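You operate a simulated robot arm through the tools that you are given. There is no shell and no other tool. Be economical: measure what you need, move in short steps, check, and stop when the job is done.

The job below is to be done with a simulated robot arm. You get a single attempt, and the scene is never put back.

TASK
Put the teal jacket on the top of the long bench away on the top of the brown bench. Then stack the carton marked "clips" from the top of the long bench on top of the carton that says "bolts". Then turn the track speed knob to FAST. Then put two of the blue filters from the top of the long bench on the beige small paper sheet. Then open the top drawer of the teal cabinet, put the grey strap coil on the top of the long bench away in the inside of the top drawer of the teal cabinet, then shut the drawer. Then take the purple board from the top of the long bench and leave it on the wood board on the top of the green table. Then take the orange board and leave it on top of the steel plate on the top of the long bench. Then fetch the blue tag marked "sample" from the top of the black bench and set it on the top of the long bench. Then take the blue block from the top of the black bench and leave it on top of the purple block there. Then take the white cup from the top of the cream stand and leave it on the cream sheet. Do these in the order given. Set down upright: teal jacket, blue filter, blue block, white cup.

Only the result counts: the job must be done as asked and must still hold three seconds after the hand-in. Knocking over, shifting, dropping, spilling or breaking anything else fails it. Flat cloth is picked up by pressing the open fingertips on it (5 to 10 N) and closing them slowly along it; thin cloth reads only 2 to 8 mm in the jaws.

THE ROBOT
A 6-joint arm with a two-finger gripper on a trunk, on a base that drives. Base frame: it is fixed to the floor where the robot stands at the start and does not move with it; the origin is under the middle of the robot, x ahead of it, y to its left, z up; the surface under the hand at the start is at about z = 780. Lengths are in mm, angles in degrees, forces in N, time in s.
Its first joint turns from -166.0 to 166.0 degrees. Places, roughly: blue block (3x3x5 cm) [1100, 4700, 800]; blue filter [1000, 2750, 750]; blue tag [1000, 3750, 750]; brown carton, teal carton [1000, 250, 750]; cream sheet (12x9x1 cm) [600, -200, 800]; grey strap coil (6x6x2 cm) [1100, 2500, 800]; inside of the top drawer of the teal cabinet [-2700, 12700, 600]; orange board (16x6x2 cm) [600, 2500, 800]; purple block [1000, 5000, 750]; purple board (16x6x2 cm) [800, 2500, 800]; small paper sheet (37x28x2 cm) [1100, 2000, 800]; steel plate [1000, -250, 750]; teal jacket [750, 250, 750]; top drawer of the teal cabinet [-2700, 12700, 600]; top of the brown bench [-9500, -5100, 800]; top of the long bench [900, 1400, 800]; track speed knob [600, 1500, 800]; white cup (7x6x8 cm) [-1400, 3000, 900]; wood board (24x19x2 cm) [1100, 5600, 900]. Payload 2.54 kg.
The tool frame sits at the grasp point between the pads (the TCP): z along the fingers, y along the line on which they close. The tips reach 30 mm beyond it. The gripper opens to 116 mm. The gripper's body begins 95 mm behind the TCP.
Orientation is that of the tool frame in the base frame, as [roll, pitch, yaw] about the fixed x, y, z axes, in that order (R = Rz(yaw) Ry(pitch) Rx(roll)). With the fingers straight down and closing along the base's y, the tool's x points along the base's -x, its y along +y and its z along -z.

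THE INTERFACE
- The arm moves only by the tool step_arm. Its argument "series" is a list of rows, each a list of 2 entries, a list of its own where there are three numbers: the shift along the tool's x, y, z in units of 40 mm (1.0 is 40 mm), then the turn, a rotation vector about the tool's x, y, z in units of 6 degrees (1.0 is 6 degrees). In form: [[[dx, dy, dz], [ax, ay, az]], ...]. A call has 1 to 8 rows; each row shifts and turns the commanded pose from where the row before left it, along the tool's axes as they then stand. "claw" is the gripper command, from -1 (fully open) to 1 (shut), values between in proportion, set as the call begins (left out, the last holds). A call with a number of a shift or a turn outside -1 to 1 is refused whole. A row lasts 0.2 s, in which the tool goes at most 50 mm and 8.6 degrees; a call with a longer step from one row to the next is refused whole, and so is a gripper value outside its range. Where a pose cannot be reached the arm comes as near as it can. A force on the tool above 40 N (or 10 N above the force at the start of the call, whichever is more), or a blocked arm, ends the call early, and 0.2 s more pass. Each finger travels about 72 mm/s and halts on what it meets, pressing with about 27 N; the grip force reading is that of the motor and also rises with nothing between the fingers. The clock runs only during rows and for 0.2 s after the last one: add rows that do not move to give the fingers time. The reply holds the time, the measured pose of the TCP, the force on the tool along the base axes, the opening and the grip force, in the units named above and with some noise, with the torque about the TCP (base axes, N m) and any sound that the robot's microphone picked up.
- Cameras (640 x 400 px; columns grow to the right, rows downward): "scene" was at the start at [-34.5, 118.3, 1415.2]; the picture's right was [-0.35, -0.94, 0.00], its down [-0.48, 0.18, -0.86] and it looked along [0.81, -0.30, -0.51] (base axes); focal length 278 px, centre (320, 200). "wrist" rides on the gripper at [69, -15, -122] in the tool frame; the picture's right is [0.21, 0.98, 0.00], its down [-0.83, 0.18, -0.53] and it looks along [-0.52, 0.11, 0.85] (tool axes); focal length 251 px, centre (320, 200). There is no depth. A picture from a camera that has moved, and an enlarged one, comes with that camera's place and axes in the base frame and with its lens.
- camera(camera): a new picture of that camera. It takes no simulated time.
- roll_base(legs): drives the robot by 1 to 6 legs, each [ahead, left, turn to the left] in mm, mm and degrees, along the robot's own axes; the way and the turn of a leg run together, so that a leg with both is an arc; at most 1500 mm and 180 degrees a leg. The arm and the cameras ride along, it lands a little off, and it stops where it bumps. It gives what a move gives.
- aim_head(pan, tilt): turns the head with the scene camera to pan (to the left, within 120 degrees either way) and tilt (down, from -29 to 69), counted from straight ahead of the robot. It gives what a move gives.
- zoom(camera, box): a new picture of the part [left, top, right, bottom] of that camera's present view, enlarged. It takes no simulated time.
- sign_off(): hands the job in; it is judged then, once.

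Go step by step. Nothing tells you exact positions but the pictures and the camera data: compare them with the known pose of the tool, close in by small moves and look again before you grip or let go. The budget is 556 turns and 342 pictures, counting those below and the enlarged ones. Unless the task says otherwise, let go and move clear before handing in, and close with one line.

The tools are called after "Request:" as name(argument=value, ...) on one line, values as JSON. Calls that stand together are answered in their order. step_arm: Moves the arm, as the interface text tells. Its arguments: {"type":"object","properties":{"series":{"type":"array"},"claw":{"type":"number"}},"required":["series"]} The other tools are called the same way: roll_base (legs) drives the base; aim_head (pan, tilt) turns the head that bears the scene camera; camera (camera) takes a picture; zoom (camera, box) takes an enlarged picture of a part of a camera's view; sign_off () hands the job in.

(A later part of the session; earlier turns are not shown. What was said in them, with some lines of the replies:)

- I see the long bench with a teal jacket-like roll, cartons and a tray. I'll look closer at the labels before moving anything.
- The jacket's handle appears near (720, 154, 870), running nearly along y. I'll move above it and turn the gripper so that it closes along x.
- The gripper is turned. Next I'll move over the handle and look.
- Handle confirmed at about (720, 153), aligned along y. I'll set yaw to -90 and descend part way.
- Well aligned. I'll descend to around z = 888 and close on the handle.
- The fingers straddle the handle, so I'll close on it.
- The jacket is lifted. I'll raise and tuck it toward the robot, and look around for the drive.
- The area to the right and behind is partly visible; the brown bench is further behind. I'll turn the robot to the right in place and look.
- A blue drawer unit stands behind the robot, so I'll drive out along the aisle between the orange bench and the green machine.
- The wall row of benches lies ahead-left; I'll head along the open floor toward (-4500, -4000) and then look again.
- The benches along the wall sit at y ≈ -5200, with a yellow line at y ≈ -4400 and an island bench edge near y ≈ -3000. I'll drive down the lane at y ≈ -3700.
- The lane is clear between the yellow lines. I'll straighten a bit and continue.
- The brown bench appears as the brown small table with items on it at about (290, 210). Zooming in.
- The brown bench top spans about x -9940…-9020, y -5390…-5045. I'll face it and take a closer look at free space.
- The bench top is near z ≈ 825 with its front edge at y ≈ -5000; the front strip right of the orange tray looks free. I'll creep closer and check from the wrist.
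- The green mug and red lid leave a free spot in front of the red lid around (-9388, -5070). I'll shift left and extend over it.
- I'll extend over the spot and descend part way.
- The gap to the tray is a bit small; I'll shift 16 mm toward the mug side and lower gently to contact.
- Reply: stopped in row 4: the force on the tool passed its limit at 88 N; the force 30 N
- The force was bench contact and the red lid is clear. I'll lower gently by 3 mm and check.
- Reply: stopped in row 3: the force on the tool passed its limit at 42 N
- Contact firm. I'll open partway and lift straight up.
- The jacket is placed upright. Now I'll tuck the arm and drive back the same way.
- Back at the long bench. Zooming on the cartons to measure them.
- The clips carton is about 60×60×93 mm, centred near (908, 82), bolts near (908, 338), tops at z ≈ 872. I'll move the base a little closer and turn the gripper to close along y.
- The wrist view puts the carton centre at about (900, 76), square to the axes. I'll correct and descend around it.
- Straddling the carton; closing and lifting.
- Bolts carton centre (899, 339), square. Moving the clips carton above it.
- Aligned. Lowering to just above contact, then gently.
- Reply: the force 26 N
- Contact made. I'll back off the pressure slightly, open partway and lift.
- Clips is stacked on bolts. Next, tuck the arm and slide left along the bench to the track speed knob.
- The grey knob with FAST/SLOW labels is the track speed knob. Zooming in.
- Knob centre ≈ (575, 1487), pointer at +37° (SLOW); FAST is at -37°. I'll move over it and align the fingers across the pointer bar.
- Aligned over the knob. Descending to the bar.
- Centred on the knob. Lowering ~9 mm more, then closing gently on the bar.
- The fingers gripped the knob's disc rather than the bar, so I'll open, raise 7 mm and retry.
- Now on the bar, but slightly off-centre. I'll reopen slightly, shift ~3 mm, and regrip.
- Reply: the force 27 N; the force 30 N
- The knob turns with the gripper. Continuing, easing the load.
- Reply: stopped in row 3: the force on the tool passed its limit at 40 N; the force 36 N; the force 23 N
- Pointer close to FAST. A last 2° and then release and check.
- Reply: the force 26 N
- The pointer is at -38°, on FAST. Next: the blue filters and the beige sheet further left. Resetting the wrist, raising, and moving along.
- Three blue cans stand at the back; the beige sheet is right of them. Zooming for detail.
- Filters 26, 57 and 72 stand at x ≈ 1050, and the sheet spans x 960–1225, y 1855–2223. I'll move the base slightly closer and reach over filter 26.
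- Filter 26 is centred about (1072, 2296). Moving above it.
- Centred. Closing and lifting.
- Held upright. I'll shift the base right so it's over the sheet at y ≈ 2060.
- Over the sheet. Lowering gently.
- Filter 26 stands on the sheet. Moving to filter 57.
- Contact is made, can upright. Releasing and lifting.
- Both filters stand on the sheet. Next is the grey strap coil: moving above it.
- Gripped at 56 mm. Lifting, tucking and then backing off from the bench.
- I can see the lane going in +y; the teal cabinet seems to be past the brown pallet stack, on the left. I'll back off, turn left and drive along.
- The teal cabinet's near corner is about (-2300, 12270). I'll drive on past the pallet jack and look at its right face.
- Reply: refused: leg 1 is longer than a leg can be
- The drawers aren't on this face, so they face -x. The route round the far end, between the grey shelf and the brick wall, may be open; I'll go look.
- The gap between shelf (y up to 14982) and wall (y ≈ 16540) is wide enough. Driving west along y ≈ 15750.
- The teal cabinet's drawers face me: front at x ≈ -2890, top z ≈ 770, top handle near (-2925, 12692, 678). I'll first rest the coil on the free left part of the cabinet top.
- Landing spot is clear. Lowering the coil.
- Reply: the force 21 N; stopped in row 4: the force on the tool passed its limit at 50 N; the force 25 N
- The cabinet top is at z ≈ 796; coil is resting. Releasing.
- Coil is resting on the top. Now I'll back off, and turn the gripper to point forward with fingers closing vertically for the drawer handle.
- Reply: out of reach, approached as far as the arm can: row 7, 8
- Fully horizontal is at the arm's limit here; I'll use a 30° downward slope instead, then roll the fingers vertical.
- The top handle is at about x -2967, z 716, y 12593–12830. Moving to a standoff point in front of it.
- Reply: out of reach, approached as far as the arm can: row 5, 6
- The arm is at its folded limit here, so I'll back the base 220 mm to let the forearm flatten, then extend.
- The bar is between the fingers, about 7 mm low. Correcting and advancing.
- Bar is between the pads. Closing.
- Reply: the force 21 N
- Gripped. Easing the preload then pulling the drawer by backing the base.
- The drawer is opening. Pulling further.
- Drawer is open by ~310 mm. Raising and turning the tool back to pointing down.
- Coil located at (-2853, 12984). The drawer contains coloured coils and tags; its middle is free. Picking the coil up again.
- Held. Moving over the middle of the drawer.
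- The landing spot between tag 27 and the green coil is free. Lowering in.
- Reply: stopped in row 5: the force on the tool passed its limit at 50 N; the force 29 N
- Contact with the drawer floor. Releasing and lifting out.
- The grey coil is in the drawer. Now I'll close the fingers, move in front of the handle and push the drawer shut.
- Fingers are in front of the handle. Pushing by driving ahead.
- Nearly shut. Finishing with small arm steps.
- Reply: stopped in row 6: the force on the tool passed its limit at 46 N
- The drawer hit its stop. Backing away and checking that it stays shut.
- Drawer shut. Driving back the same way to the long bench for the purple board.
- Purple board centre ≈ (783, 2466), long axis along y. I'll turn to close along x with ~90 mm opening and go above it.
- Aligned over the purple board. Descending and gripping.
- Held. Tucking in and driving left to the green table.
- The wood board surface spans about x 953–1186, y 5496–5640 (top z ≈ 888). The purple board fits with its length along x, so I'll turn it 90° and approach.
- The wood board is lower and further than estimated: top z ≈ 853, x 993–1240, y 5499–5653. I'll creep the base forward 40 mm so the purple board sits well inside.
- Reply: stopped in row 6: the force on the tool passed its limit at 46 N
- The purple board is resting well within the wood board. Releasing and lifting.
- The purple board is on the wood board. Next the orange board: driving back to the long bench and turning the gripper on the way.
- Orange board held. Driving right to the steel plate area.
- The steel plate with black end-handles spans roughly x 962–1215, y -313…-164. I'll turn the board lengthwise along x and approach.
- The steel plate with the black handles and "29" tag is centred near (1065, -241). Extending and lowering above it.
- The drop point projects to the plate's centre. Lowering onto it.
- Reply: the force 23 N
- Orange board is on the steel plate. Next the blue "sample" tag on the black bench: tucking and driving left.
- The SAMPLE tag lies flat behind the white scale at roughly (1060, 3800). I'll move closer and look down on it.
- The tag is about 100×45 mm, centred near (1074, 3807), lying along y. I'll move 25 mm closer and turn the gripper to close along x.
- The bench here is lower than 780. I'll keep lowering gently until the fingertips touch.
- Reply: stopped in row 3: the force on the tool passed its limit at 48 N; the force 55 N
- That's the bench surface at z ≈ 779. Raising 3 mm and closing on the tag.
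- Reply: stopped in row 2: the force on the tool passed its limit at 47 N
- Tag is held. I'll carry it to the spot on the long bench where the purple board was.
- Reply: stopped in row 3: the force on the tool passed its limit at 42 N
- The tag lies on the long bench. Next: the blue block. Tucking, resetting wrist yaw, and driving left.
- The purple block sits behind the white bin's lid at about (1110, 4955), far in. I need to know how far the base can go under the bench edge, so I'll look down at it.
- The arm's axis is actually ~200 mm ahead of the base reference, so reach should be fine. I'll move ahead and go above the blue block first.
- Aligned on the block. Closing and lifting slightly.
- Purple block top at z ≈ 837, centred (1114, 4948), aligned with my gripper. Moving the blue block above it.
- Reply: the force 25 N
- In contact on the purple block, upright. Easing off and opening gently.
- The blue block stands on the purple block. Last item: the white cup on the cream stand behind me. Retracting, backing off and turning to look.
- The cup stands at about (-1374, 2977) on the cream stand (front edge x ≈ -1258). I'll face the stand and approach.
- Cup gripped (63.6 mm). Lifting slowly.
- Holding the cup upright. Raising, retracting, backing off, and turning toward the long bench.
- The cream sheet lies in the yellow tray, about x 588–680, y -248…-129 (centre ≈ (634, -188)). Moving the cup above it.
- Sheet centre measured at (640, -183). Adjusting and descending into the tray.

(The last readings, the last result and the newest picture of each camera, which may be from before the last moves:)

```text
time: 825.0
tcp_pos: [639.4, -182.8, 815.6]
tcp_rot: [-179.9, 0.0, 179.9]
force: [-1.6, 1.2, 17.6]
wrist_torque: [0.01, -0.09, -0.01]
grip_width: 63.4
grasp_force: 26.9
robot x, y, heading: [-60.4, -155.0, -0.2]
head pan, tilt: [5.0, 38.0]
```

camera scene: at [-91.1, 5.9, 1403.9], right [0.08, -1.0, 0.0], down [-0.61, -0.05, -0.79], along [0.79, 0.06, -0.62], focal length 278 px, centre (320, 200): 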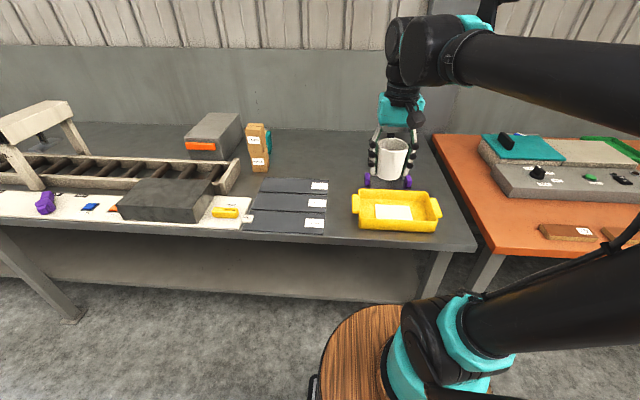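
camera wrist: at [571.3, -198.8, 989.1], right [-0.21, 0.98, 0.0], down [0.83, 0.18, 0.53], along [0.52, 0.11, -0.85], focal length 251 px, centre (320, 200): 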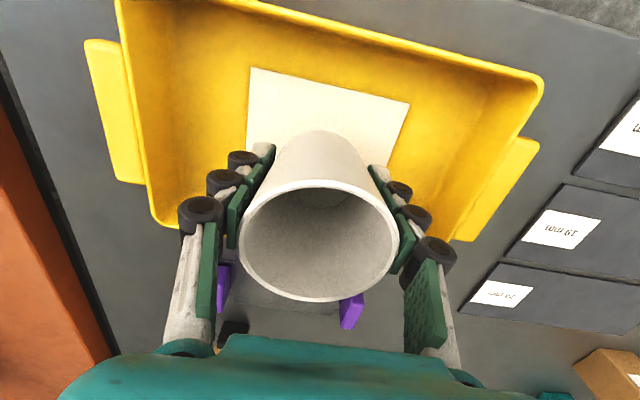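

Contact. Releasing gently, then lifting clear.

Request:
step_arm(series=[[[0, 0, -0.02], [0, 0, 0]], [[0, 0, 0], [0, 0, 0]]])

Request:
step_arm(series=[[[0, 0, 0], [0, 0, 0]], [[0, 0, 0], [0, 0, 0]], [[0, 0, 0], [0, 0, 0]], [[0, 0, 0], [0, 0, 0]]], claw=-0.5)

Request:
step_arm(series=[[[0, 0, -0.3], [0, 0, 0]], [[0, 0, -0.6], [0, 0, 0]], [[0, 0, -0.9], [0, 0, 0]], [[0, 0, -1], [0, 0, 0]], [[0, 0, -1], [0, 0, 0]], [[0, 0, -1], [0, 0, 0]], [[0, 0, -1], [0, 0, 0]]])

Request:
camera(camera="wrist")

Request:
camera(camera="scene")

```text
time: 825.6
tcp_pos: [640.0, -183.7, 816.5]
tcp_rot: [-179.9, -0.1, 179.7]
force: [-0.3, 0.5, 1.2]
wrist_torque: [0.03, -0.03, 0.0]
grip_width: 63.0
grasp_force: 27.0
robot x, y, heading: [-58.3, -149.6, -0.3]
head pan, tilt: [5.0, 38.0]
```

```text
time: 826.6
tcp_pos: [639.9, -183.6, 816.6]
tcp_rot: [-179.9, 0.0, 179.9]
force: [-0.1, 0.7, 0.6]
wrist_torque: [0.01, -0.01, 0.0]
grip_width: 86.8
grasp_force: 0.0
robot x, y, heading: [-61.5, -154.5, -0.5]
head pan, tilt: [5.0, 38.0]
```

```text
time: 828.2
tcp_pos: [638.0, -181.3, 1049.4]
tcp_rot: [-179.9, 0.0, 179.7]
force: [0.7, -0.7, 0.2]
wrist_torque: [-0.01, 0.03, 0.03]
grip_width: 87.1
grasp_force: 0.2
robot x, y, heading: [-56.6, -151.9, -0.3]
head pan, tilt: [5.0, 38.0]
```

```text
128 pictures are left
camera wrist: at [569.2, -196.9, 1172.6], right [-0.21, 0.98, 0.0], down [0.83, 0.18, 0.53], along [0.52, 0.11, -0.85], focal length 251 px, centre (320, 200)
```

wrist: 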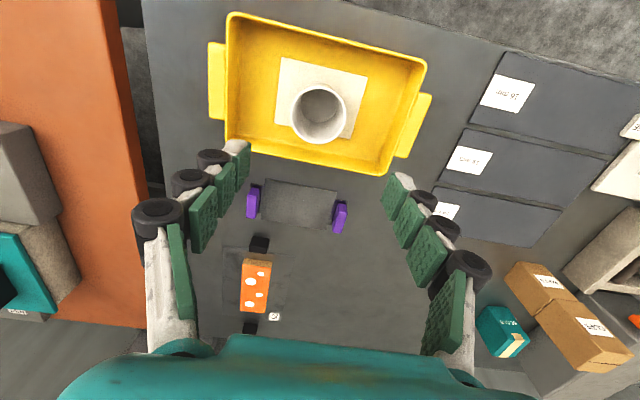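

```text
127 pictures are left
camera scene: at [-91.0, 5.9, 1403.9], right [0.08, -1.0, 0.0], down [-0.61, -0.05, -0.79], along [0.79, 0.06, -0.62], focal length 278 px, centre (320, 200)
```

scene: 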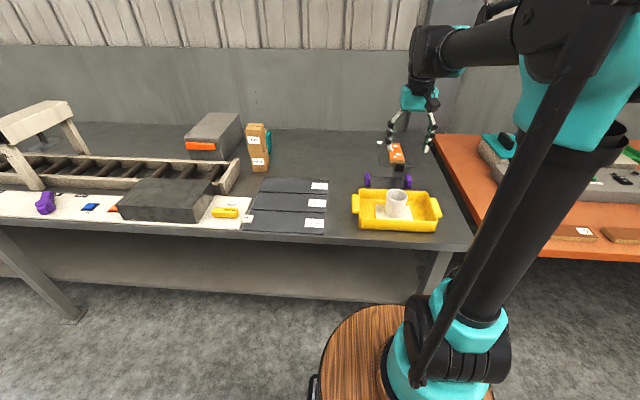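

The cup stands upright on the cream sheet, the arm is clear, and all ten tasks are done. Handing in.

Request:
sign_off()

```text
The job is handed in.
```

I completed all ten tasks, in order, and handed the job in with the arm clear of everything; the hand-in reply did not include a result.
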